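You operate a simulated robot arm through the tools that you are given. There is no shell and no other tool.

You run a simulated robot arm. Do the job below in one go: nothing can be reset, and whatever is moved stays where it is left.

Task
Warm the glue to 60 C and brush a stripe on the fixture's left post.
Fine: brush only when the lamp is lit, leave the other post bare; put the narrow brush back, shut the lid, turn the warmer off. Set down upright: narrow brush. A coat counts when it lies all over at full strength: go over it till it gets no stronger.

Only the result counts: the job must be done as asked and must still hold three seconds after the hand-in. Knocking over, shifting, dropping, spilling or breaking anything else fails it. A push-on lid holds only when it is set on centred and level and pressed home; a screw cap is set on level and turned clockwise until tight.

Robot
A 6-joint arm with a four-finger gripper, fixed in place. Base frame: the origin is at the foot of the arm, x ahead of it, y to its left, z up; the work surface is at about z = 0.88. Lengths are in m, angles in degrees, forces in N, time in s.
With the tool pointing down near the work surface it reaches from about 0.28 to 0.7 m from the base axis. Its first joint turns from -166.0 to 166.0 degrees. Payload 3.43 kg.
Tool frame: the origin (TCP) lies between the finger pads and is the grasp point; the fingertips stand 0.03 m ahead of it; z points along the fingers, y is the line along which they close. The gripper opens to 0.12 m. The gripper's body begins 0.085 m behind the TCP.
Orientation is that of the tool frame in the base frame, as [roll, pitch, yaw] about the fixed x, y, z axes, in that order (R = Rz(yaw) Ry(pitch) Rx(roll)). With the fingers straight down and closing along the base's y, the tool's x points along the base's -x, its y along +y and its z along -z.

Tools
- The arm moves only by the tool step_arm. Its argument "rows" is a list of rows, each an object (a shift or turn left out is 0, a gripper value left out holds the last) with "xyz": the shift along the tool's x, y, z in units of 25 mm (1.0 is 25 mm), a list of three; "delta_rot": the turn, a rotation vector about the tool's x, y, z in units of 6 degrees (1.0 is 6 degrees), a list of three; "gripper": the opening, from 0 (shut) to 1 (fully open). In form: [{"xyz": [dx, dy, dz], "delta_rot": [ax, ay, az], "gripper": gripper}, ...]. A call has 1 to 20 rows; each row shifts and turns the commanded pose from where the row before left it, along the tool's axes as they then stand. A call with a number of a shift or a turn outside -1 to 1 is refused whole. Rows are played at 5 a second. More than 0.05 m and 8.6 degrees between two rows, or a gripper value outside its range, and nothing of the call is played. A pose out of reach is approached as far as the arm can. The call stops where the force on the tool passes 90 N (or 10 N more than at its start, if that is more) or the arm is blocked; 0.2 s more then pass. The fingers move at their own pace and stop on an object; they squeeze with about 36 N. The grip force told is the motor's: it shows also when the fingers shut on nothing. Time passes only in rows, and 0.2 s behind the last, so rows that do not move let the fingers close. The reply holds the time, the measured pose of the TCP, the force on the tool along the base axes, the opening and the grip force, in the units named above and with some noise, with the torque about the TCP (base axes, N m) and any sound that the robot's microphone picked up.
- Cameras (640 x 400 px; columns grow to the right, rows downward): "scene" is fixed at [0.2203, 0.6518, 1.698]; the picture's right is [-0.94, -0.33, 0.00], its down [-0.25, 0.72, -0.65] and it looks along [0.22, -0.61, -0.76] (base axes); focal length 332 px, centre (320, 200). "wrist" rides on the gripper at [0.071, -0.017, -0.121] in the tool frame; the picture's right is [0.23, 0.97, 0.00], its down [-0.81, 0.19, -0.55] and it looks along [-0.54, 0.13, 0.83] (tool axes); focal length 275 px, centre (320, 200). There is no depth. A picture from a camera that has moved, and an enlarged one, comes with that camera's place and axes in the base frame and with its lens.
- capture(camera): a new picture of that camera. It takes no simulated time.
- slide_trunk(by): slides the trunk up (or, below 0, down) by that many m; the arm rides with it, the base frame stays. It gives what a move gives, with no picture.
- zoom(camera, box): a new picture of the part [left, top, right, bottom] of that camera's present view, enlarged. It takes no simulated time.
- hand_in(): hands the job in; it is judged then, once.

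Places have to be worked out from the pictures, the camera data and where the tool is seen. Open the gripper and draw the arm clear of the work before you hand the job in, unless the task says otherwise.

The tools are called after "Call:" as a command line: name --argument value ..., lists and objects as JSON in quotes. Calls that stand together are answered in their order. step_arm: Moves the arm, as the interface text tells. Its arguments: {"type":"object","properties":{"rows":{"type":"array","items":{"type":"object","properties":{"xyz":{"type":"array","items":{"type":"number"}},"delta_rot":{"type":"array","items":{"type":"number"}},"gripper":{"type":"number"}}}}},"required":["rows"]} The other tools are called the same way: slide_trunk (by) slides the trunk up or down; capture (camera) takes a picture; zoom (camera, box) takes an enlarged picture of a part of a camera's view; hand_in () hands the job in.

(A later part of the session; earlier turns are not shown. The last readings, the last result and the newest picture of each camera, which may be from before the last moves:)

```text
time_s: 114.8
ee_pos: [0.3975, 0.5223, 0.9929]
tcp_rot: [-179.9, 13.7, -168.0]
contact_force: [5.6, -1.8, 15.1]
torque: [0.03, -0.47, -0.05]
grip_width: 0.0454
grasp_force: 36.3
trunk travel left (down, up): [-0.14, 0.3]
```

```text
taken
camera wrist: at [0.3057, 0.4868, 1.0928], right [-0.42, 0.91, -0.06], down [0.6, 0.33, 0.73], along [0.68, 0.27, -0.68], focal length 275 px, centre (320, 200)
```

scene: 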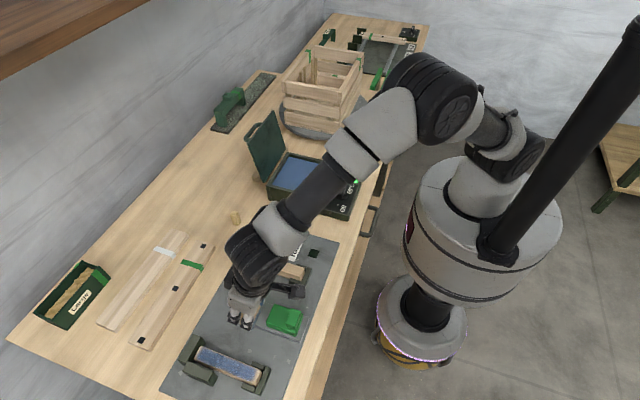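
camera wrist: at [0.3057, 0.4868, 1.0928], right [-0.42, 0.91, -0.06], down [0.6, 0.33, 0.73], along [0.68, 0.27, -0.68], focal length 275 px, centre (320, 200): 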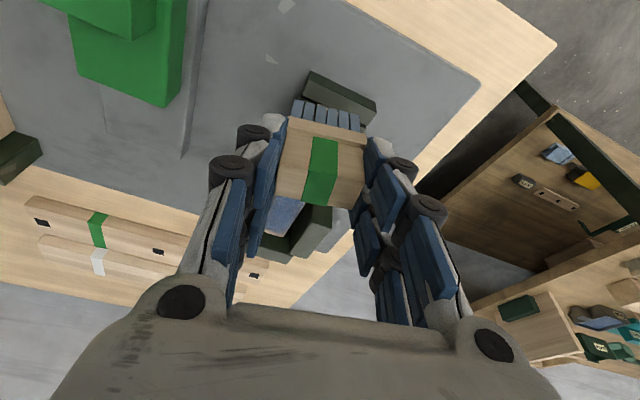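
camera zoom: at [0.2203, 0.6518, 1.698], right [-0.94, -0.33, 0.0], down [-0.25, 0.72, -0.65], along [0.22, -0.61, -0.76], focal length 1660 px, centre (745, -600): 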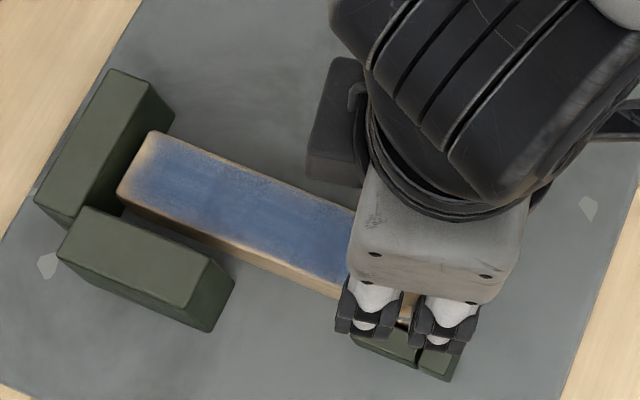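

The coat looks more even. I shift 4 mm toward +y and make another full pass to the far end.

Call:
step_arm --rows '[{"xyz": [-0.03, 0.157, 0.008]}, {"xyz": [-0.262, -0.0573, 0.0638]}, {"xyz": [-0.262, -0.0573, 0.0638]}, {"xyz": [-0.262, -0.0573, 0.0638]}, {"xyz": [-0.262, -0.0573, 0.0638]}, {"xyz": [-0.262, -0.0573, 0.0638]}, {"xyz": [-0.262, -0.0573, 0.0638]}, {"xyz": [-0.262, -0.0573, 0.0638]}, {"xyz": [-0.262, -0.0573, 0.0638]}, {"xyz": [-0.262, -0.0573, 0.0638]}, {"xyz": [-0.262, -0.0573, 0.0638]}, {"xyz": [-0.262, -0.0573, 0.0638]}, {"xyz": [-0.262, -0.0573, 0.0638]}, {"xyz": [-0.262, -0.0573, 0.0638]}, {"xyz": [-0.262, -0.0573, 0.0638]}, {"xyz": [-0.262, -0.0573, 0.0638]}, {"xyz": [-0.262, -0.0573, 0.0638]}, {"xyz": [-0.262, -0.0573, 0.0638]}, {"xyz": [-0.262, -0.0573, 0.0638]}, {"xyz": [-0.262, -0.0573, 0.0638]}]'

Call:
zoom --camera "scene" --box '[180, 320, 290, 400]'

```text
time_s: 119.0
ee_pos: [0.5287, 0.5276, 0.9926]
tcp_rot: [-179.9, 13.5, -168.0]
contact_force: [-1.5, -2.2, 3.8]
torque: [-0.19, 0.01, 0.06]
grip_width: 0.0466
grasp_force: 35.9
trunk travel left (down, up): [-0.14, 0.3]
```

```text
5.00 times, centred on (235, 360) of scene
camera zoom: at [0.2203, 0.6518, 1.698], right [-0.94, -0.33, 0.0], down [-0.25, 0.72, -0.65], along [0.22, -0.61, -0.76], focal length 1660 px, centre (745, -600)
```

zoom: 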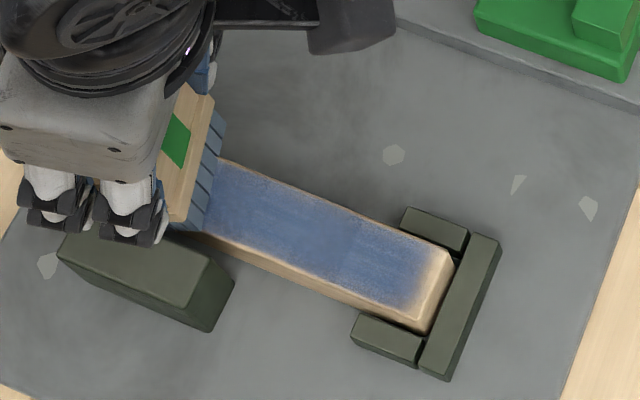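

The grip width changed and the brush seems to have touched the side stop. I look at the brush in the fingers.

Call:
capture --camera "wrist"

Call:
zoom --camera "wrist" --box '[220, 60, 440, 230]'

Call:
zoom --camera "scene" --box '[165, 320, 225, 380]'

```text
taken
camera wrist: at [0.4365, 0.4927, 1.0927], right [-0.42, 0.91, -0.06], down [0.6, 0.33, 0.73], along [0.68, 0.27, -0.68], focal length 275 px, centre (320, 200)
```

wrist: 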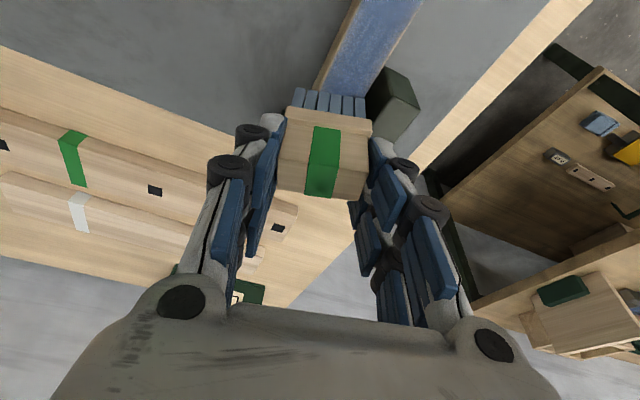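

```text
2.35 times, centred on (330, 145) of wrist
camera zoom: at [0.4365, 0.4927, 1.0927], right [-0.42, 0.91, -0.06], down [0.6, 0.33, 0.73], along [0.68, 0.27, -0.68], focal length 648 px, centre (296, 329)
```

zoom: 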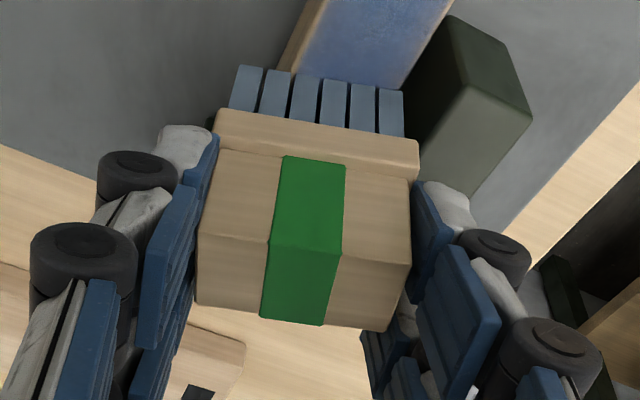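

```text
6.67 times, centred on (195, 350) of scene
camera zoom: at [0.2203, 0.6518, 1.698], right [-0.94, -0.33, 0.0], down [-0.25, 0.72, -0.65], along [0.22, -0.61, -0.76], focal length 2213 px, centre (1153, -800)
```

zoom: 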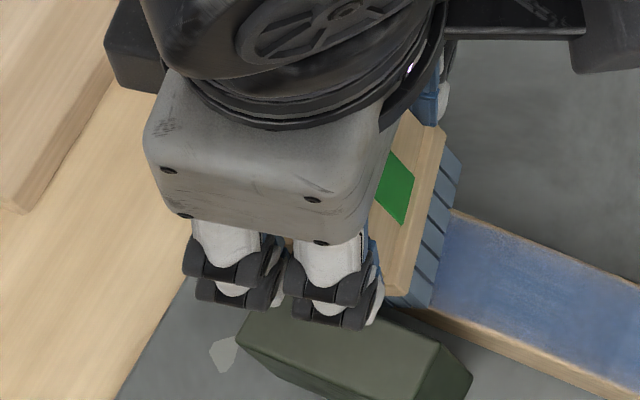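

The brush's end caught the side stop and slid about 8 mm back in the grip. I lift straight off the post, then check the coat and the stop.

Call:
step_arm --rows '[{"xyz": [0.1, -0.08, -0.1]}, {"xyz": [-0.1, 0, -0.42]}, {"xyz": [-0.118, 0, -0.486]}, {"xyz": [-0.118, 0, -0.486]}, {"xyz": [0.3, -0.5, -0.2]}, {"xyz": [0.5, -0.8, -0.12]}, {"xyz": [0.5, -0.9, -0.12]}, {"xyz": [0.5, -0.9, -0.12]}, {"xyz": [0.5, -0.9, -0.12]}, {}]'

Call:
capture --camera "scene"

Call:
zoom --camera "scene" --box '[185, 335, 275, 395]'

Call:
capture --camera "wrist"

```text
time_s: 121.2
ee_pos: [0.4872, 0.4153, 1.033]
tcp_rot: [-179.9, 13.6, -168.0]
contact_force: [0.3, -0.2, -0.7]
torque: [0.0, 0.0, 0.0]
grip_width: 0.0461
grasp_force: 35.8
trunk travel left (down, up): [-0.14, 0.3]
```

```text
taken
```

scene: 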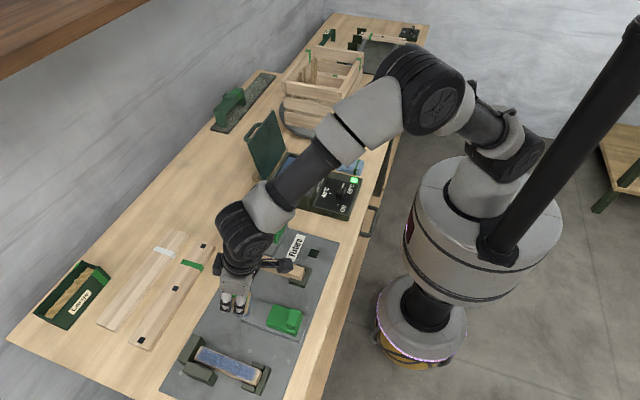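

```text
6.67 times, centred on (230, 365) of scene
camera zoom: at [0.2203, 0.6518, 1.698], right [-0.94, -0.33, 0.0], down [-0.25, 0.72, -0.65], along [0.22, -0.61, -0.76], focal length 2213 px, centre (920, -900)
```

zoom: 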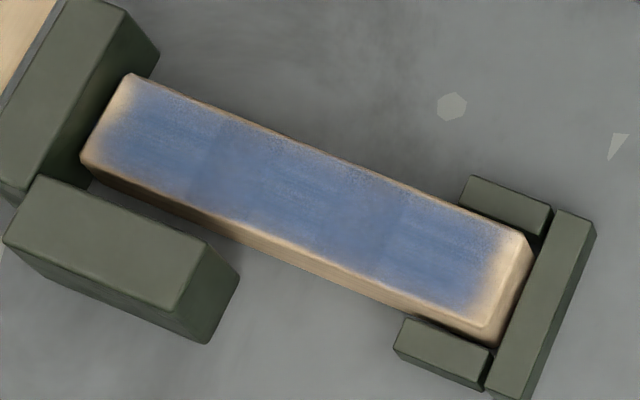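

```text
taken
camera wrist: at [0.3958, 0.3811, 1.1335], right [-0.42, 0.91, -0.06], down [0.6, 0.33, 0.73], along [0.68, 0.27, -0.68], focal length 275 px, centre (320, 200)
```

wrist: 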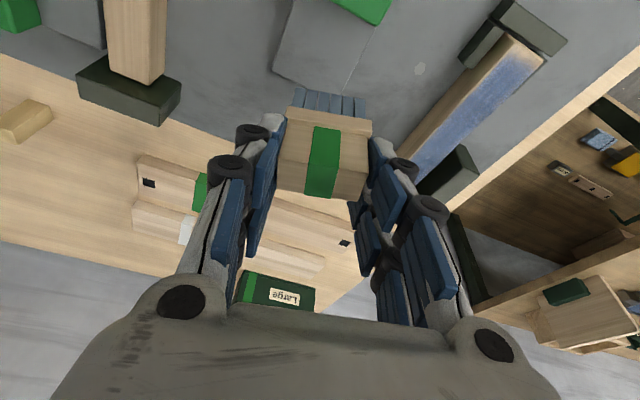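

I compare the coat's segments at higher zoom.

Call:
zoom --camera "scene" --box '[192, 340, 232, 380]'

Call:
zoom --camera "scene" --box '[225, 345, 275, 395]'

```text
10.00 times, centred on (212, 360) of scene
camera zoom: at [0.2203, 0.6518, 1.698], right [-0.94, -0.33, 0.0], down [-0.25, 0.72, -0.65], along [0.22, -0.61, -0.76], focal length 3320 px, centre (1400, -1400)
```

zoom: 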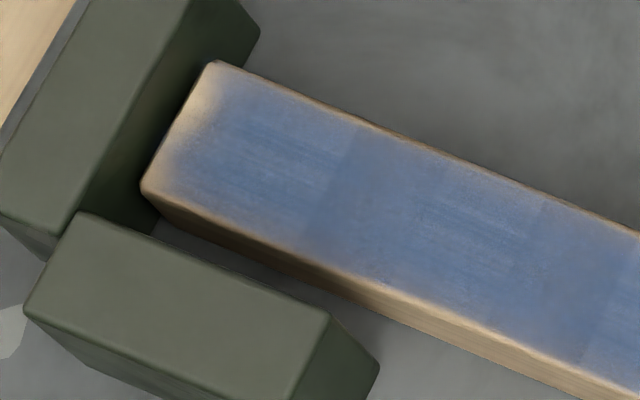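

```text
8.00 times, centred on (250, 370) of scene
camera zoom: at [0.2203, 0.6518, 1.698], right [-0.94, -0.33, 0.0], down [-0.25, 0.72, -0.65], along [0.22, -0.61, -0.76], focal length 2656 px, centre (880, -1160)
```

zoom: 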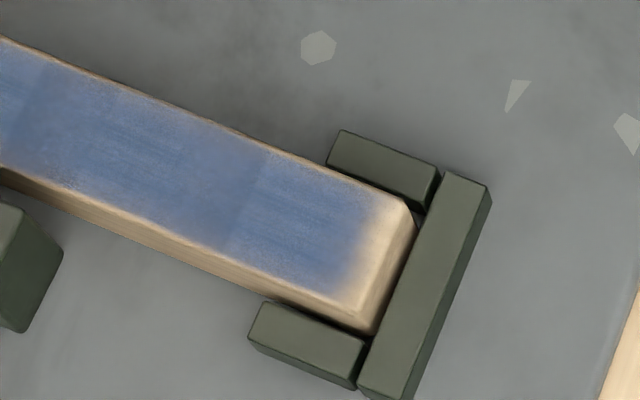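

The coat shows four overlapping segments, the two end ones lighter than the middle. The brush needs re-gripping and reloading anyway, so I straighten the tool and carry the brush back over the glue.

Call:
step_arm --rows '[{"xyz": [-0.135, 0, -0.554], "delta_rot": [0.236, 0, 0.972]}, {"xyz": [-0.135, 0, -0.554], "delta_rot": [0.236, 0, 0.972]}, {"xyz": [-0.135, 0, -0.554]}, {"xyz": [-0.135, 0, -0.554]}, {"xyz": [-0.11, -1, 0.027]}, {"xyz": [-0.11, -1, 0.027]}, {"xyz": [-0.11, -1, 0.027]}, {"xyz": [-0.11, -1, 0.027]}, {"xyz": [-0.11, -1, 0.027]}, {"xyz": [-0.11, -1, 0.027]}, {"xyz": [-0.11, -1, 0.027]}, {"xyz": [-0.11, -1, 0.027]}, {"xyz": [-0.11, -1, 0.027]}, {"xyz": [-0.11, -1, 0.027]}, {"xyz": [-0.11, -1, 0.027]}, {"xyz": [-0.11, -1, 0.027]}, {"xyz": [-0.11, -1, 0.027]}, {"xyz": [-0.11, -1, 0.027]}, {"xyz": [-0.11, -1, 0.027]}, {}]'

Call:
capture --camera "wrist"

Call:
capture --camera "scene"

```text
time_s: 125.4
ee_pos: [0.5297, 0.0434, 1.089]
tcp_rot: [-179.9, 13.6, -180.0]
contact_force: [0.4, 0.5, -1.7]
torque: [0.03, -0.01, -0.01]
grip_width: 0.0458
grasp_force: 36.2
trunk travel left (down, up): [-0.14, 0.3]
```

```text
taken
camera wrist: at [0.4335, 0.0271, 1.1886], right [-0.22, 0.97, -0.06], down [0.66, 0.19, 0.73], along [0.72, 0.13, -0.68], focal length 275 px, centre (320, 200)
```

wrist: 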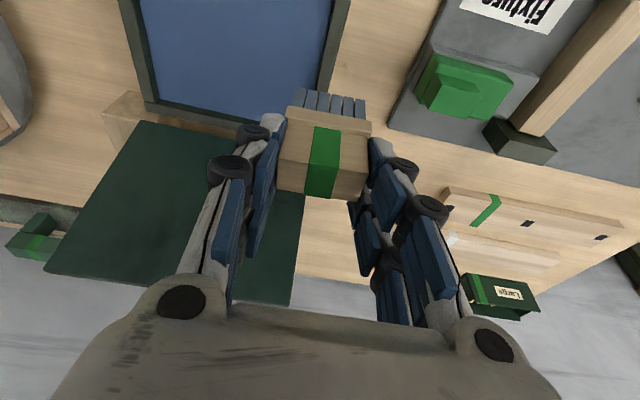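

```text
taken
```

scene: 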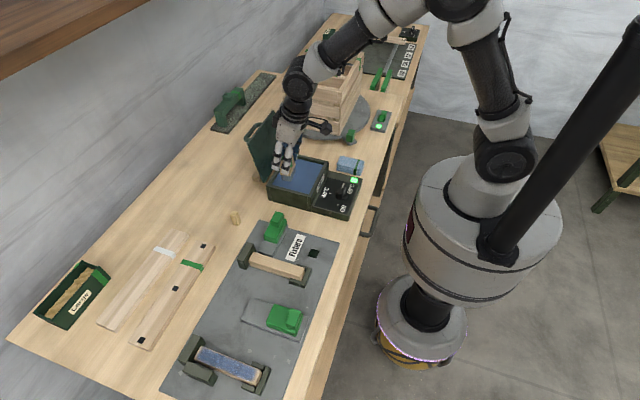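

I move over the middle of the glue and lower to just above it.

Call:
step_arm --rows '[{"xyz": [0, -0.814, 0]}, {"xyz": [0, -0.814, 0]}, {"xyz": [0, -0.814, 0]}, {"xyz": [0, -0.814, 0]}, {"xyz": [0.134, 0, 0.552]}, {"xyz": [0.134, 0, 0.552]}, {"xyz": [0.134, 0, 0.552]}, {"xyz": [0.134, 0, 0.552]}, {"xyz": [0.134, 0, 0.552]}, {}]'

Call:
zoom --camera "scene" --box '[265, 130, 345, 200]'

Call:
capture --camera "wrist"

```text
time_s: 127.6
ee_pos: [0.5318, -0.0383, 1.0185]
tcp_rot: [-179.9, 13.5, -179.9]
contact_force: [-0.3, 0.6, -0.1]
torque: [-0.01, 0.02, -0.01]
grip_width: 0.0457
grasp_force: 35.9
trunk travel left (down, up): [-0.14, 0.3]
```

```text
5.71 times, centred on (305, 165) of scene
camera zoom: at [0.2203, 0.6518, 1.698], right [-0.94, -0.33, 0.0], down [-0.25, 0.72, -0.65], along [0.22, -0.61, -0.76], focal length 1897 px, centre (406, 400)
```

zoom: 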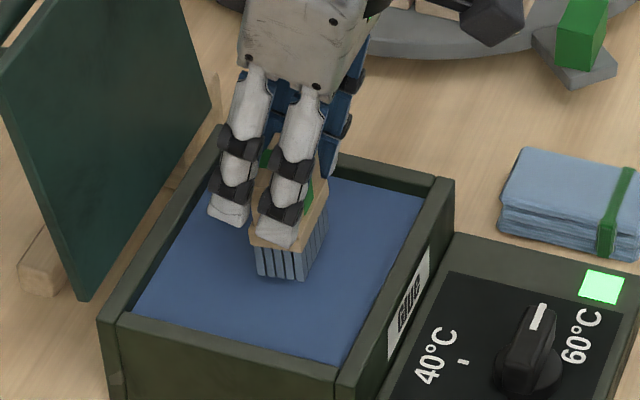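

```text
taken
camera wrist: at [0.4339, -0.0548, 1.1191], right [-0.22, 0.97, -0.06], down [0.66, 0.19, 0.73], along [0.72, 0.13, -0.68], focal length 275 px, centre (320, 200)
```

wrist: 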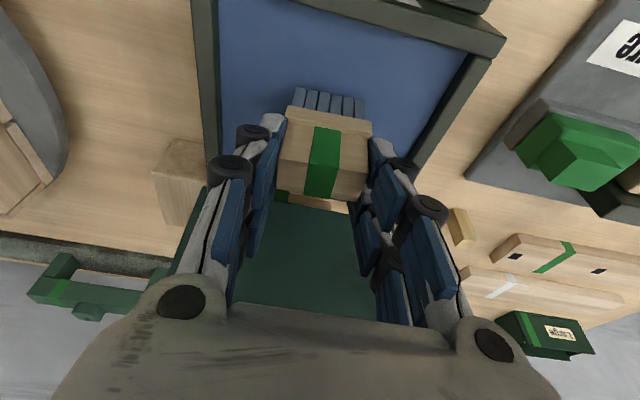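

The brush hangs just above the glue and the lamp is lit. I lower in small steps until light contact.

Call:
step_arm --rows '[{"xyz": [0.014, 0, 0.058]}, {"xyz": [0.014, 0, 0.058]}, {}]'

Call:
step_arm --rows '[{"xyz": [0.0095, 0, 0.039]}, {"xyz": [0.0095, 0, 0.039]}, {}]'

```text
time_s: 128.4
ee_pos: [0.5312, -0.0388, 1.0172]
tcp_rot: [-179.9, 13.6, 179.9]
contact_force: [-0.2, 0.4, -0.8]
torque: [0.01, 0.02, -0.01]
grip_width: 0.046
grasp_force: 35.6
trunk travel left (down, up): [-0.14, 0.3]
```

```text
time_s: 129.2
ee_pos: [0.5312, -0.0399, 1.016]
tcp_rot: [180.0, 13.6, -180.0]
contact_force: [0.3, -0.9, -0.7]
torque: [-0.01, -0.04, -0.03]
grip_width: 0.046
grasp_force: 36.5
trunk travel left (down, up): [-0.14, 0.3]
```

Call:
step_arm --rows '[{"xyz": [0.0095, 0, 0.039]}, {"xyz": [0.0095, 0, 0.039]}, {}]'

Call:
step_arm --rows '[{"xyz": [0.0095, 0, 0.039]}, {}]'

```text
time_s: 130.0
ee_pos: [0.5312, -0.0407, 1.0121]
tcp_rot: [-179.9, 13.5, -180.0]
contact_force: [0.1, 0.9, -0.8]
torque: [0.02, -0.01, 0.0]
grip_width: 0.046
grasp_force: 35.2
trunk travel left (down, up): [-0.14, 0.3]
```

```text
time_s: 130.6
ee_pos: [0.5309, -0.0399, 1.012]
tcp_rot: [-179.9, 13.7, -180.0]
contact_force: [-0.8, -0.3, 0.7]
torque: [-0.03, 0.01, -0.03]
grip_width: 0.0459
grasp_force: 36.1
trunk travel left (down, up): [-0.14, 0.3]
```

Call:
step_arm --rows '[{"xyz": [0.0095, 0, 0.039]}, {}]'

Call:
step_arm --rows '[{"xyz": [0.0095, 0, 0.039]}, {}]'

```text
time_s: 131.2
ee_pos: [0.5314, -0.0402, 1.0113]
tcp_rot: [-179.8, 13.7, -180.0]
contact_force: [-0.9, 1.4, 6.8]
torque: [-0.07, 0.0, 0.04]
grip_width: 0.0457
grasp_force: 35.4
trunk travel left (down, up): [-0.14, 0.3]
```

```text
time_s: 131.8
ee_pos: [0.5317, -0.0412, 1.0111]
tcp_rot: [-179.9, 13.9, 179.9]
contact_force: [0.0, 3.0, 14.8]
torque: [-0.19, -0.16, 0.0]
grip_width: 0.0457
grasp_force: 35.7
trunk travel left (down, up): [-0.14, 0.3]
```

The brush rests on the glue with 15 N. I open the fingers and check where the block stands.

Call:
step_arm --rows '[{"xyz": [-0.0095, 0, -0.039], "gripper": 0.53}, {}, {}, {}]'

Call:
zoom --camera "wrist" --box '[220, 80, 420, 230]'

Call:
zoom --camera "scene" --box '[265, 130, 345, 200]'

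```text
time_s: 132.8
ee_pos: [0.5315, -0.0399, 1.011]
tcp_rot: [-180.0, 13.5, 180.0]
contact_force: [0.2, 0.4, 0.3]
torque: [0.01, 0.03, -0.02]
grip_width: 0.0635
grasp_force: 0.1
trunk travel left (down, up): [-0.14, 0.3]
```

```text
2.67 times, centred on (320, 155) of wrist
camera zoom: at [0.4338, -0.0549, 1.1108], right [-0.22, 0.97, -0.06], down [0.66, 0.19, 0.73], along [0.72, 0.13, -0.68], focal length 734 px, centre (320, 320)
```

zoom: 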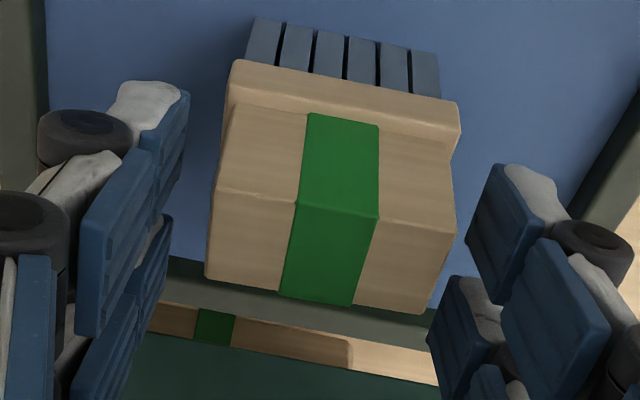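

```text
5.71 times, centred on (305, 165) of scene
camera zoom: at [0.2203, 0.6518, 1.698], right [-0.94, -0.33, 0.0], down [-0.25, 0.72, -0.65], along [0.22, -0.61, -0.76], focal length 1897 px, centre (406, 400)
```

zoom: 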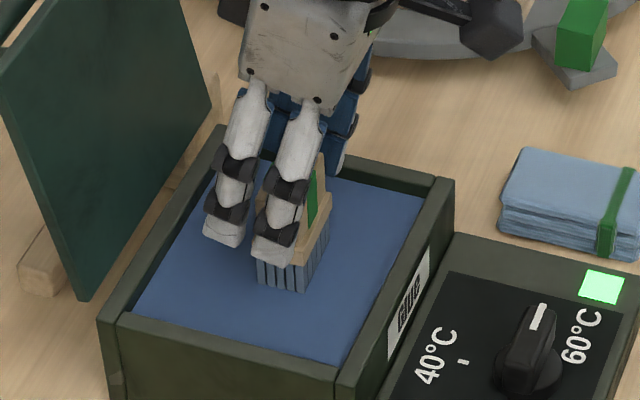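

The block now stands at centre (0.529, -0.037), turned about 3°. I re-centre the tool over it, raise 3.5 mm to clear the ferrule, align the yaw and close.

Call:
step_arm --rows '[{"xyz": [0.137, 0.05, -0.105], "delta_rot": [-0.059, 0, -0.243]}, {"xyz": [0.137, 0.05, -0.105], "delta_rot": [-0.059, 0, -0.243]}, {}, {"gripper": 0}, {}, {}, {}, {}]'

Call:
zoom --camera "wrist" --box '[220, 80, 420, 230]'

```text
time_s: 134.6
ee_pos: [0.5249, -0.0381, 1.0135]
tcp_rot: [-179.8, 13.7, -176.9]
contact_force: [-0.4, 0.7, 2.1]
torque: [-0.01, 0.03, 0.01]
grip_width: 0.0452
grasp_force: 36.0
trunk travel left (down, up): [-0.14, 0.3]
```

```text
2.67 times, centred on (320, 155) of wrist
camera zoom: at [0.428, -0.0581, 1.1139], right [-0.27, 0.96, -0.06], down [0.65, 0.23, 0.73], along [0.71, 0.16, -0.68], focal length 734 px, centre (320, 320)
```

zoom: 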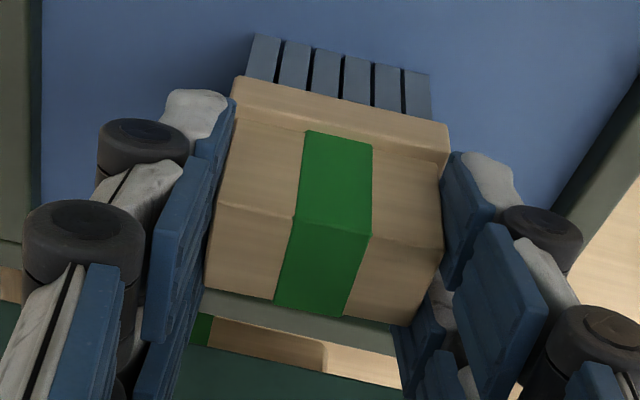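

The brush is gripped centrally again and freshly loaded. I lift it and carry it back toward the left post.

Call:
step_arm --rows '[{"xyz": [-0.178, 0, -0.729]}, {"xyz": [-0.178, 0, -0.729]}, {"xyz": [-0.178, 0, -0.729]}, {"xyz": [-0.178, 0, -0.729]}, {"xyz": [0.052, 0.978, -0.0127]}, {"xyz": [0.052, 0.978, -0.0127]}, {"xyz": [0.052, 0.978, -0.0127]}, {"xyz": [0.052, 0.978, -0.0127]}, {"xyz": [0.052, 0.978, -0.0127]}, {"xyz": [0.052, 0.978, -0.0127]}, {"xyz": [0.052, 0.978, -0.0127]}, {"xyz": [0.052, 0.978, -0.0127]}, {"xyz": [0.052, 0.978, -0.0127]}, {"xyz": [0.052, 0.978, -0.0127]}, {"xyz": [0.052, 0.978, -0.0127]}, {"xyz": [0.052, 0.978, -0.0127]}, {"xyz": [0.052, 0.978, -0.0127]}, {"xyz": [0.052, 0.978, -0.0127]}, {"xyz": [0.052, 0.978, -0.0127]}, {}]'

Call:
capture --camera "scene"

```text
time_s: 138.8
ee_pos: [0.4869, 0.3253, 1.0869]
tcp_rot: [-179.7, 13.6, -177.0]
contact_force: [-0.3, 0.7, -1.0]
torque: [-0.02, -0.02, -0.01]
grip_width: 0.0451
grasp_force: 35.8
trunk travel left (down, up): [-0.14, 0.3]
```

```text
taken
```

scene: 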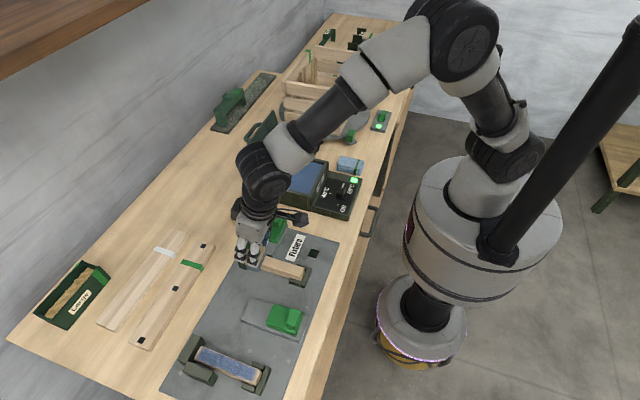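

The lamp is lit. I continue to above the post, turn to 8° and lower to just above the surface.

Call:
step_arm --rows '[{"xyz": [0.057, 0.984, -0.014]}, {"xyz": [0.057, 0.984, -0.014]}, {"xyz": [0.057, 0.984, -0.014]}, {"xyz": [0.057, 0.984, -0.014]}, {"xyz": [0.057, 0.984, -0.014]}, {"xyz": [0.057, 0.984, -0.014]}, {"xyz": [0.057, 0.984, -0.014], "delta_rot": [-0.1, 0, -0.4]}, {"xyz": [0.057, 0.984, -0.014], "delta_rot": [-0.1, 0, -0.41]}, {"xyz": [0.194, 0, 0.797]}, {"xyz": [0.194, 0, 0.797]}, {"xyz": [0.194, 0, 0.797]}, {"xyz": [0.194, 0, 0.797]}, {}]'

Call:
zoom --camera "wrist" --box '[240, 0, 440, 160]'

```text
time_s: 141.6
ee_pos: [0.4611, 0.5241, 1.0063]
tcp_rot: [-179.9, 13.6, -171.9]
contact_force: [0.1, 0.0, -0.6]
torque: [0.02, 0.0, -0.01]
grip_width: 0.0453
grasp_force: 36.2
trunk travel left (down, up): [-0.14, 0.3]
```

```text
2.50 times, centred on (340, 80) of wrist
camera zoom: at [0.3679, 0.4947, 1.1064], right [-0.36, 0.93, -0.06], down [0.62, 0.28, 0.73], along [0.69, 0.22, -0.68], focal length 688 px, centre (270, 500)
```

zoom: 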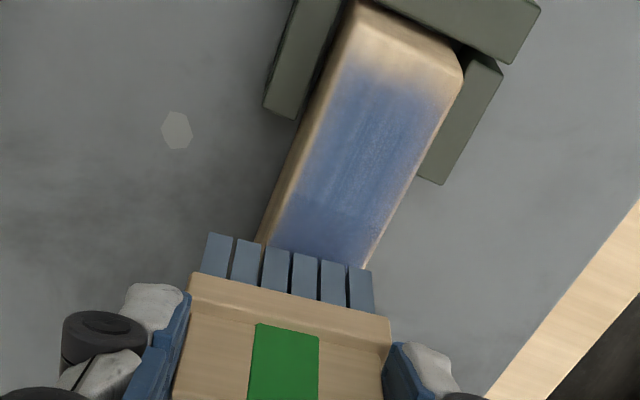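

The near segment is visibly lighter than the next one. I lower into contact.

Call:
step_arm --rows '[{"xyz": [0.038, 0, 0.155]}, {"xyz": [0.038, 0, 0.155]}, {"xyz": [0.014, 0, 0.058]}, {}]'

Call:
step_arm --rows '[{"xyz": [0.0095, 0, 0.039]}, {}]'

```text
time_s: 142.6
ee_pos: [0.4625, 0.5225, 0.996]
tcp_rot: [-179.8, 13.6, -172.0]
contact_force: [-1.2, -1.0, 3.1]
torque: [-0.02, 0.03, -0.01]
grip_width: 0.0453
grasp_force: 35.8
trunk travel left (down, up): [-0.14, 0.3]
```

```text
time_s: 143.2
ee_pos: [0.4617, 0.522, 0.9969]
tcp_rot: [-179.9, 13.7, -172.0]
contact_force: [-0.8, -1.7, 4.5]
torque: [-0.13, 0.03, -0.04]
grip_width: 0.0451
grasp_force: 36.2
trunk travel left (down, up): [-0.14, 0.3]
```

Contact is light at 4–5 N. I stroke to the near end and then back and forth over the near segment.

Call:
step_arm --rows '[{"xyz": [0.313, 0.0445, -0.055]}, {"xyz": [0.308, 0.0445, -0.075]}, {"xyz": [0.308, 0.0445, -0.075]}, {"xyz": [0.308, 0.0445, -0.075]}, {"xyz": [0.308, 0.0445, -0.075]}, {"xyz": [0.308, 0.0445, -0.075]}, {"xyz": [0.308, 0.0445, -0.075]}, {"xyz": [0.308, 0.0445, -0.075]}, {"xyz": [-0.2887, -0.0418, 0.0704]}, {"xyz": [-0.2887, -0.0418, 0.0704]}, {"xyz": [-0.2887, -0.0418, 0.0704]}, {"xyz": [-0.2887, -0.0418, 0.0704]}, {"xyz": [-0.2887, -0.0418, 0.0704]}, {"xyz": [-0.2887, -0.0418, 0.0704]}, {"xyz": [0.2887, 0.0418, -0.0704]}, {"xyz": [0.2887, 0.0418, -0.0704]}, {"xyz": [0.2887, 0.0418, -0.0704]}, {"xyz": [0.2887, 0.0418, -0.0704]}, {"xyz": [0.2887, 0.0418, -0.0704]}, {"xyz": [0.2887, 0.0418, -0.0704]}]'

Call:
zoom --camera "wrist" --box '[220, 60, 440, 230]'

Call:
zoom --camera "scene" --box '[185, 335, 275, 395]'

```text
time_s: 147.4
ee_pos: [0.397, 0.522, 0.9956]
tcp_rot: [-179.9, 13.6, -172.0]
contact_force: [4.5, -0.4, 13.6]
torque: [0.1, -0.39, 0.0]
grip_width: 0.0453
grasp_force: 35.9
trunk travel left (down, up): [-0.14, 0.3]
```

```text
2.35 times, centred on (330, 145) of wrist
camera zoom: at [0.3037, 0.4926, 1.0955], right [-0.36, 0.93, -0.06], down [0.62, 0.28, 0.73], along [0.69, 0.22, -0.68], focal length 648 px, centre (296, 329)
```

zoom: 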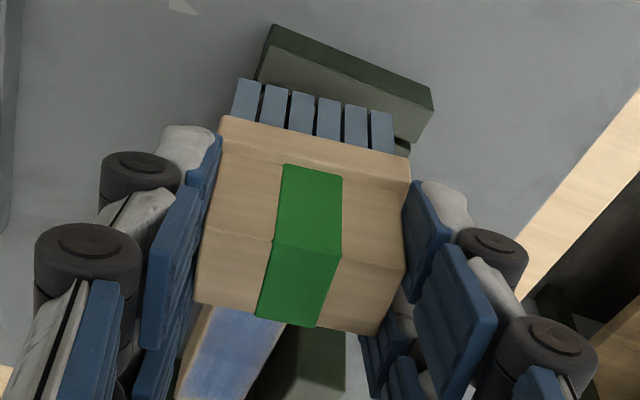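

```text
6.67 times, centred on (230, 365) of scene
camera zoom: at [0.2203, 0.6518, 1.698], right [-0.94, -0.33, 0.0], down [-0.25, 0.72, -0.65], along [0.22, -0.61, -0.76], focal length 2213 px, centre (920, -900)
```

zoom: 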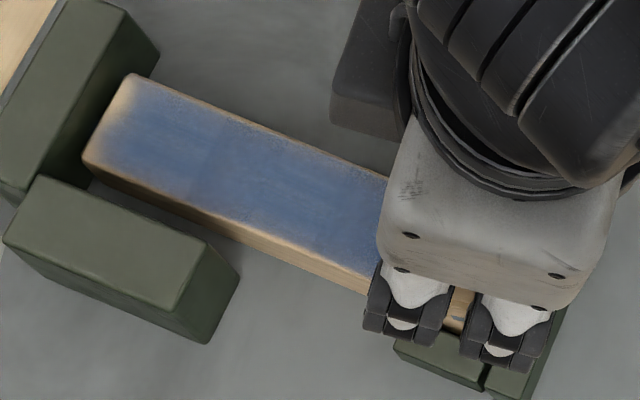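

I go over the near segment again and then sweep to the far end.

Call:
step_arm --rows '[{"xyz": [-0.36, 0.03, 0.088]}, {"xyz": [-0.36, -0.0523, 0.088]}, {"xyz": [-0.36, -0.0523, 0.088]}, {"xyz": [-0.36, -0.0523, 0.088]}, {"xyz": [0.36, 0.0523, -0.088]}, {"xyz": [0.36, 0.0523, -0.088]}, {"xyz": [0.36, 0.0523, -0.088]}, {"xyz": [0.36, 0.0523, -0.088]}, {"xyz": [-0.42, -0.0607, 0.1022]}, {"xyz": [-0.42, -0.0607, 0.1022]}, {"xyz": [-0.42, -0.0607, 0.1022]}, {"xyz": [-0.42, -0.0607, 0.1022]}, {"xyz": [-0.42, -0.0607, 0.1022]}, {"xyz": [-0.42, -0.0607, 0.1022]}, {"xyz": [-0.42, -0.0607, 0.1022]}, {"xyz": [-0.42, -0.0607, 0.1022]}, {"xyz": [-0.42, -0.0607, 0.1022]}, {"xyz": [-0.42, -0.0607, 0.1022]}, {"xyz": [-0.42, -0.0607, 0.1022]}, {"xyz": [-0.38, -0.0549, 0.0925]}]'

Call:
zoom --camera "wrist" --box '[220, 60, 440, 230]'

Call:
zoom --camera "scene" --box '[185, 335, 275, 395]'

```text
time_s: 151.6
ee_pos: [0.528, 0.5237, 0.9954]
tcp_rot: [-179.9, 13.7, -172.0]
contact_force: [-2.2, 0.4, 5.3]
torque: [0.06, 0.03, 0.02]
grip_width: 0.0452
grasp_force: 35.9
trunk travel left (down, up): [-0.14, 0.3]
```

```text
2.35 times, centred on (330, 145) of wrist
camera zoom: at [0.4337, 0.4961, 1.0955], right [-0.36, 0.93, -0.06], down [0.62, 0.28, 0.73], along [0.69, 0.23, -0.68], focal length 648 px, centre (296, 329)
```

zoom: 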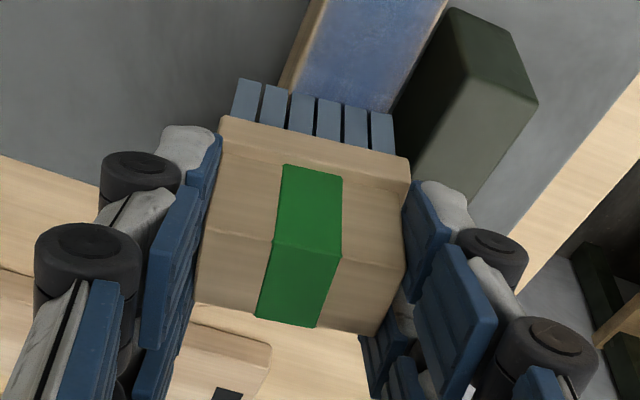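

```text
6.67 times, centred on (230, 365) of scene
camera zoom: at [0.2203, 0.6518, 1.698], right [-0.94, -0.33, 0.0], down [-0.25, 0.72, -0.65], along [0.22, -0.61, -0.76], focal length 2213 px, centre (920, -900)
```

zoom: 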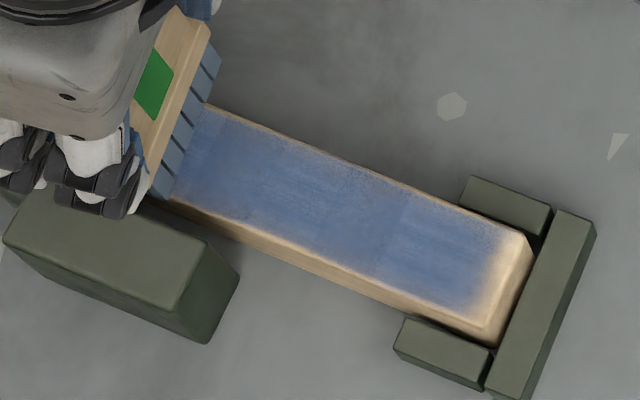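

The coat looks unchanged in the near part now, i.e. saturated. I work the far segment back and forth and make one more full sweep.

Call:
step_arm --rows '[{"xyz": [0.36, 0.0523, -0.088]}, {"xyz": [0.36, 0.0523, -0.088]}, {"xyz": [0.36, 0.0523, -0.088]}, {"xyz": [0.36, 0.0523, -0.088]}, {"xyz": [-0.36, -0.0523, 0.088]}, {"xyz": [-0.36, -0.0523, 0.088]}, {"xyz": [-0.36, -0.0523, 0.088]}, {"xyz": [-0.36, -0.0523, 0.088]}, {"xyz": [0.42, 0.0607, -0.1022]}, {"xyz": [0.42, 0.0607, -0.1022]}, {"xyz": [0.42, 0.0607, -0.1022]}, {"xyz": [0.42, 0.0607, -0.1022]}, {"xyz": [0.42, 0.0607, -0.1022]}, {"xyz": [0.42, 0.0607, -0.1022]}, {"xyz": [0.42, 0.0607, -0.1022]}, {"xyz": [0.42, 0.0607, -0.1022]}, {"xyz": [0.42, 0.0607, -0.1022]}, {"xyz": [0.42, 0.0607, -0.1022]}, {"xyz": [0.42, 0.0607, -0.1022]}, {"xyz": [0.42, 0.0607, -0.1022]}]'

Call:
zoom --camera "scene" --box '[185, 335, 275, 395]'

```text
time_s: 155.8
ee_pos: [0.3955, 0.5253, 0.9968]
tcp_rot: [-179.8, 13.7, -172.0]
contact_force: [1.3, -0.5, 5.7]
torque: [-0.01, -0.12, 0.03]
grip_width: 0.0451
grasp_force: 35.8
trunk travel left (down, up): [-0.14, 0.3]
```

```text
6.67 times, centred on (230, 365) of scene
camera zoom: at [0.2203, 0.6518, 1.698], right [-0.94, -0.33, 0.0], down [-0.25, 0.72, -0.65], along [0.22, -0.61, -0.76], focal length 2213 px, centre (920, -900)
```

zoom: 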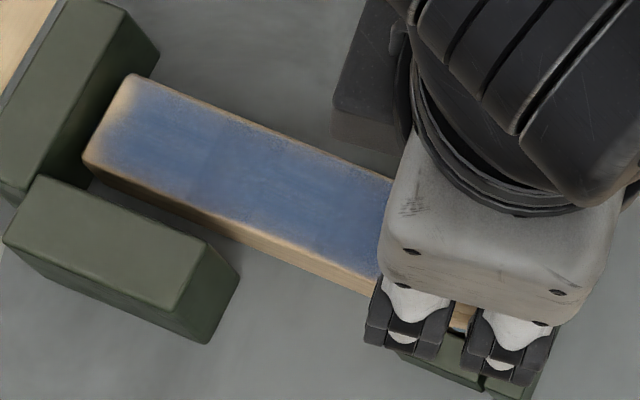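

The appearance is unchanged from before. I make one last slow full pass to the far end.

Call:
step_arm --rows '[{"xyz": [-0.25, 0, 0.066]}, {"xyz": [-0.25, -0.0362, 0.061]}, {"xyz": [-0.25, -0.0362, 0.061]}, {"xyz": [-0.25, -0.0362, 0.061]}, {"xyz": [-0.25, -0.0362, 0.061]}, {"xyz": [-0.25, -0.0362, 0.061]}, {"xyz": [-0.25, -0.0362, 0.061]}, {"xyz": [-0.25, -0.0362, 0.061]}, {"xyz": [-0.25, -0.0362, 0.061]}, {"xyz": [-0.25, -0.0362, 0.061]}, {"xyz": [-0.25, -0.0362, 0.061]}, {"xyz": [-0.25, -0.0362, 0.061]}, {"xyz": [-0.25, -0.0362, 0.061]}, {"xyz": [-0.25, -0.0362, 0.061]}, {"xyz": [-0.25, -0.0362, 0.061]}, {"xyz": [-0.25, -0.0362, 0.061]}, {"xyz": [-0.25, -0.0362, 0.061]}, {"xyz": [-0.25, -0.0362, 0.061]}, {"xyz": [-0.25, -0.0362, 0.061]}, {"xyz": [-0.25, -0.0362, 0.061]}]'

Call:
capture --camera "wrist"

Call:
capture --camera "scene"

```text
time_s: 160.0
ee_pos: [0.5254, 0.5254, 0.995]
tcp_rot: [180.0, 13.8, -172.0]
contact_force: [-2.1, 0.3, 3.4]
torque: [0.02, 0.06, -0.01]
grip_width: 0.0455
grasp_force: 36.1
trunk travel left (down, up): [-0.14, 0.3]
```

```text
taken
camera wrist: at [0.4304, 0.4961, 1.0954], right [-0.36, 0.93, -0.06], down [0.62, 0.28, 0.73], along [0.7, 0.23, -0.68], focal length 275 px, centre (320, 200)
```

wrist: 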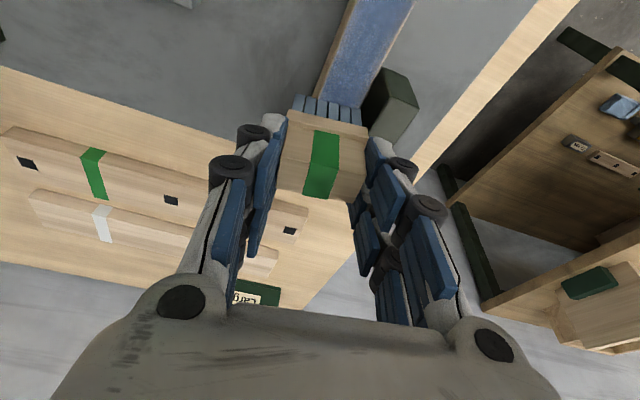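

```text
taken
```

scene: 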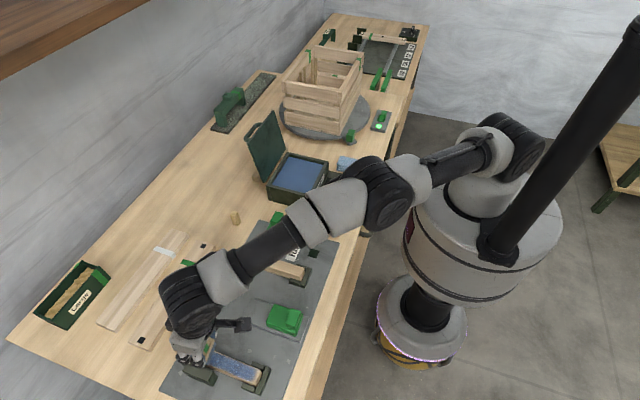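

The stripe is saturated. I lift off and carry the brush away from the fixture toward (0.45, 0.20).

Call:
step_arm --rows '[{"xyz": [-0.189, 0, -0.777]}, {"xyz": [-0.189, 0, -0.777]}, {"xyz": [-0.189, 0, -0.777]}, {"xyz": [-0.189, 0, -0.777]}, {"xyz": [-0.189, 0, -0.777]}, {"xyz": [0.333, -0.889, -0.081]}, {"xyz": [0.333, -0.889, -0.081]}, {"xyz": [0.333, -0.889, -0.081]}, {"xyz": [0.333, -0.889, -0.081]}, {"xyz": [0.333, -0.889, -0.081]}, {"xyz": [0.333, -0.889, -0.081]}, {"xyz": [0.333, -0.889, -0.081]}, {"xyz": [0.333, -0.889, -0.081]}, {"xyz": [0.333, -0.889, -0.081]}, {"xyz": [0.333, -0.889, -0.081]}, {"xyz": [0.333, -0.889, -0.081]}, {"xyz": [0.333, -0.889, -0.081]}, {"xyz": [0.333, -0.889, -0.081]}, {"xyz": [0.333, -0.889, -0.081]}, {}]'

Call:
zoom --camera "scene" --box '[185, 335, 275, 395]'

Call:
capture --camera "scene"

```text
time_s: 164.2
ee_pos: [0.6402, 0.3727, 1.1504]
tcp_rot: [-179.8, 13.5, -172.0]
contact_force: [0.2, 0.3, -0.5]
torque: [0.02, 0.0, 0.02]
grip_width: 0.0448
grasp_force: 36.1
out of reach, approached as far as the arm can: row 5, 6, 7, 8, 9, 10, 11, 12, 13, 14, 15, 16, 17, 18, 19
trunk travel left (down, up): [-0.14, 0.3]
```

```text
6.67 times, centred on (230, 365) of scene
camera zoom: at [0.2203, 0.6518, 1.698], right [-0.94, -0.33, 0.0], down [-0.25, 0.72, -0.65], along [0.22, -0.61, -0.76], focal length 2213 px, centre (920, -900)
```

zoom: 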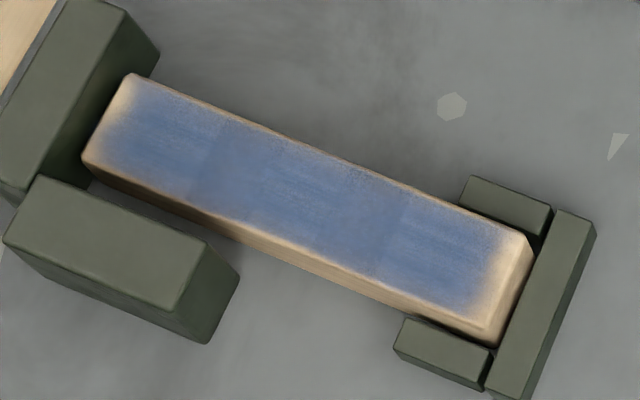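

```text
taken
```

scene: 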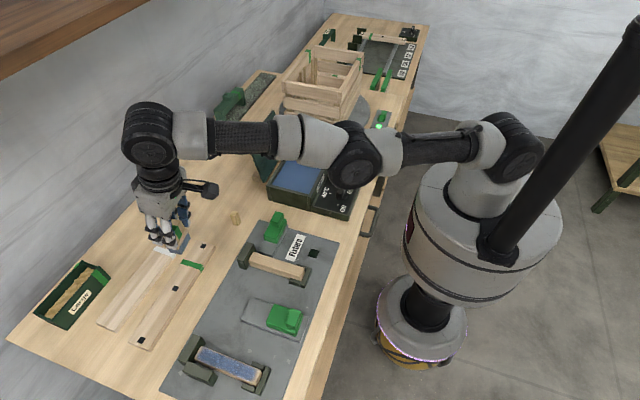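

The coat shows no change from earlier, so it's at full strength. The arm skirted its reach limit and stands high at (0.64, 0.37); I bring it inward to a comfortable place.

Call:
step_arm --rows '[{"xyz": [0.619, -0.779, 0.158]}, {"xyz": [0.619, -0.779, 0.158]}, {"xyz": [0.619, -0.779, 0.158]}, {"xyz": [0.619, -0.779, 0.158]}, {"xyz": [0.619, -0.779, 0.158]}, {"xyz": [0.619, -0.779, 0.158]}, {"xyz": [0.619, -0.779, 0.158]}, {"xyz": [0.619, -0.779, 0.158]}, {}]'

Call:
capture --camera "scene"

```text
time_s: 166.2
ee_pos: [0.6953, 0.2848, 1.1266]
tcp_rot: [-179.8, 13.4, -172.0]
contact_force: [-0.4, 0.8, -0.9]
torque: [0.02, 0.01, 0.01]
grip_width: 0.0453
grasp_force: 35.6
out of reach, approached as far as the arm can: row 1, 2, 3, 4, 5, 6, 7, 8
trunk travel left (down, up): [-0.14, 0.3]
```

```text
taken
```

scene: 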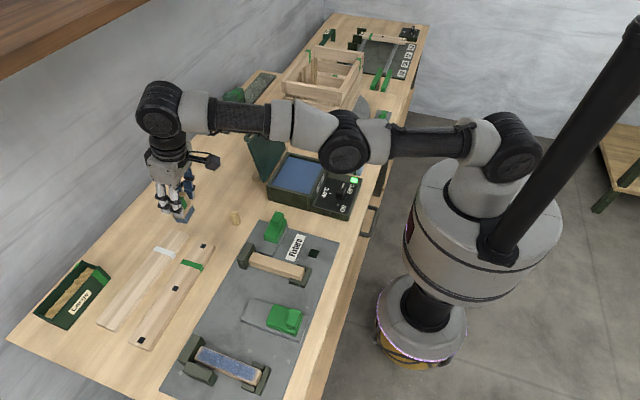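

The arm is stuck near its straight-elbow limit, so inward commands are not followed. I try moving down and toward -y, which should let the elbow bend again.

Call:
step_arm --rows '[{"xyz": [0.162, -0.495, 0.372]}, {"xyz": [0.162, -0.495, 0.372]}, {"xyz": [0.162, -0.495, 0.372]}, {"xyz": [0.162, -0.495, 0.372]}, {"xyz": [0.162, -0.495, 0.372]}, {}]'

Call:
capture --camera "scene"

```text
time_s: 167.6
ee_pos: [0.7234, 0.2325, 1.0795]
tcp_rot: [-179.7, 13.4, -172.1]
contact_force: [-0.1, 0.6, -0.8]
torque: [0.01, 0.03, 0.01]
grip_width: 0.0453
grasp_force: 36.1
out of reach, approached as far as the arm can: row 1, 2, 3, 4, 5
trunk travel left (down, up): [-0.14, 0.3]
```

```text
taken
```

scene: 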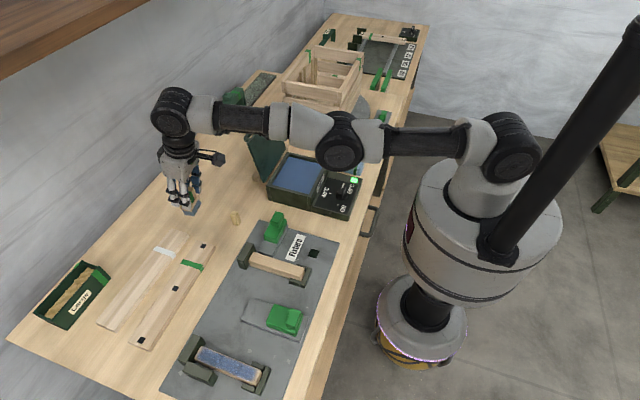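

Still on the stretch boundary. I try one large purely inward step to see whether the elbow bends.

Call:
step_arm --rows '[{"xyz": [1, -0.176, -0.243]}, {"xyz": [1, -0.176, -0.243]}, {}]'

```text
time_s: 168.4
ee_pos: [0.724, 0.2345, 1.0834]
tcp_rot: [-179.8, 13.6, -172.0]
contact_force: [0.0, -1.0, -0.3]
torque: [-0.02, 0.03, 0.01]
grip_width: 0.0453
grasp_force: 36.0
out of reach, approached as far as the arm can: row 1, 2
trunk travel left (down, up): [-0.14, 0.3]
```

The solver is stuck at the straight elbow. I raise the trunk, then drive the tool downward, which should bend the elbow.

Call:
slide_trunk --by 0.12

Call:
step_arm --rows '[{"xyz": [0.237, 0, 0.97]}, {"xyz": [0.237, 0, 0.97]}, {"xyz": [0.237, 0, 0.97]}, {}]'

```text
time_s: 169.9
ee_pos: [0.7221, 0.234, 1.2031]
tcp_rot: [-179.7, 13.5, -172.0]
contact_force: [1.0, -0.5, -1.7]
torque: [0.02, 0.01, 0.02]
grip_width: 0.0454
grasp_force: 36.2
trunk travel left (down, up): [-0.26, 0.18]
```

```text
time_s: 170.9
ee_pos: [0.7303, 0.233, 1.1281]
tcp_rot: [-179.9, 13.4, -172.0]
contact_force: [-0.1, 0.0, -0.2]
torque: [0.01, -0.01, 0.01]
grip_width: 0.0452
grasp_force: 36.1
out of reach, approached as far as the arm can: row 2
trunk travel left (down, up): [-0.26, 0.18]
```

Progress: the last row was in reach. I continue down and then inward.

Call:
step_arm --rows '[{"xyz": [0.237, 0, 0.97]}, {"xyz": [0.6, -0.1, 0.4]}, {"xyz": [0.9, -0.15, -0.1]}, {"xyz": [0.9, -0.15, -0.22]}, {}]'

```text
time_s: 172.1
ee_pos: [0.7301, 0.2351, 1.086]
tcp_rot: [-179.8, 13.4, -172.0]
contact_force: [0.8, 0.2, -0.9]
torque: [0.0, 0.02, 0.0]
grip_width: 0.045
grasp_force: 36.5
out of reach, approached as far as the arm can: row 2, 3, 4
trunk travel left (down, up): [-0.26, 0.18]
```

I look at the arm's shape to understand the elbow.

Call:
capture --camera "scene"

Call:
capture --camera "wrist"

```text
taken
```

scene: 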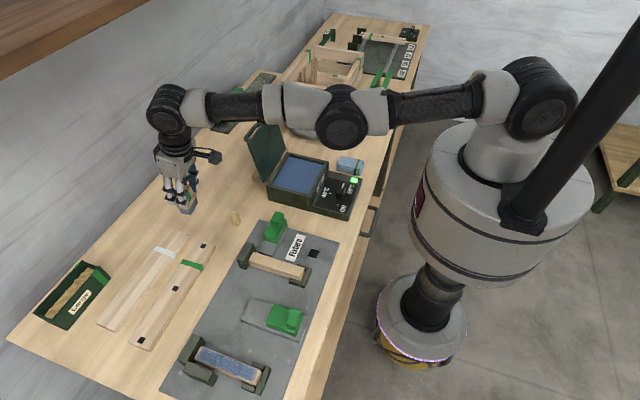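

```text
taken
camera wrist: at [0.6351, 0.2065, 1.1857], right [-0.36, 0.93, -0.06], down [0.63, 0.28, 0.72], along [0.69, 0.22, -0.69], focal length 275 px, centre (320, 200)
```

wrist: 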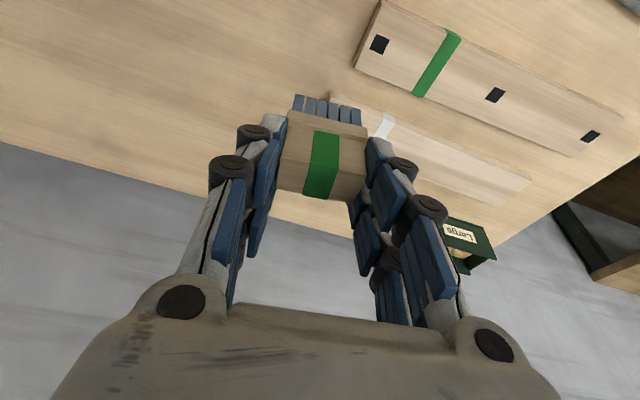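

The elbow seems to be straight or slightly below the line, so it needs to flip upward. I raise the trunk again and push outward and downward, then test an inward step.

Call:
slide_trunk --by 0.12

Call:
step_arm --rows '[{"xyz": [-0.6, 0.05, 0.9]}, {"xyz": [-0.4, 0.05, 0.95]}, {"xyz": [0.1, 0, 1]}, {"xyz": [0.237, 0, 0.97]}, {"xyz": [0.237, 0, 0.97]}, {}]'

Call:
capture --camera "scene"

```text
time_s: 173.6
ee_pos: [0.7292, 0.2357, 1.2051]
tcp_rot: [-179.8, 13.2, -172.0]
contact_force: [-0.7, 0.3, -0.6]
torque: [0.01, -0.01, 0.02]
grip_width: 0.0452
grasp_force: 36.0
trunk travel left (down, up): [-0.38, 0.06]
```

```text
time_s: 175.0
ee_pos: [0.7206, 0.2251, 1.0933]
tcp_rot: [-179.8, 13.4, -172.0]
contact_force: [-0.4, 0.3, -1.7]
torque: [-0.02, -0.01, -0.02]
grip_width: 0.0453
grasp_force: 35.6
out of reach, approached as far as the arm can: row 1, 2, 3, 5
trunk travel left (down, up): [-0.38, 0.06]
```

```text
taken
```

scene: 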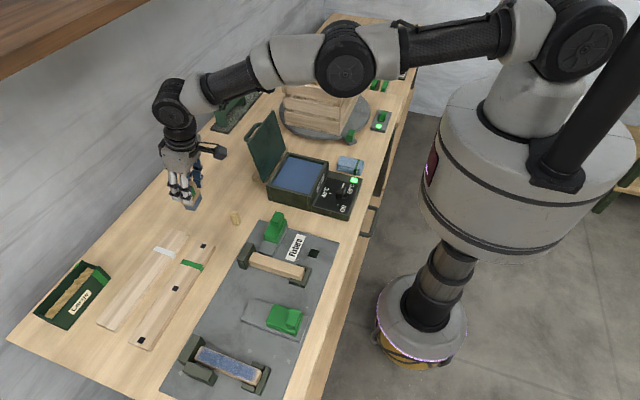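

Now the elbow stands slightly above the line. I try inward steps.

Call:
step_arm --rows '[{"xyz": [0.6, -0.1, 0.3]}, {"xyz": [0.8, -0.15, 0.0]}, {"xyz": [0.9, -0.15, -0.22]}, {}]'

```text
time_s: 176.0
ee_pos: [0.6657, 0.2075, 1.0804]
tcp_rot: [-179.7, 13.4, -172.0]
contact_force: [-0.3, 0.1, -1.6]
torque: [0.01, 0.02, 0.02]
grip_width: 0.0451
grasp_force: 36.0
trunk travel left (down, up): [-0.38, 0.06]
```

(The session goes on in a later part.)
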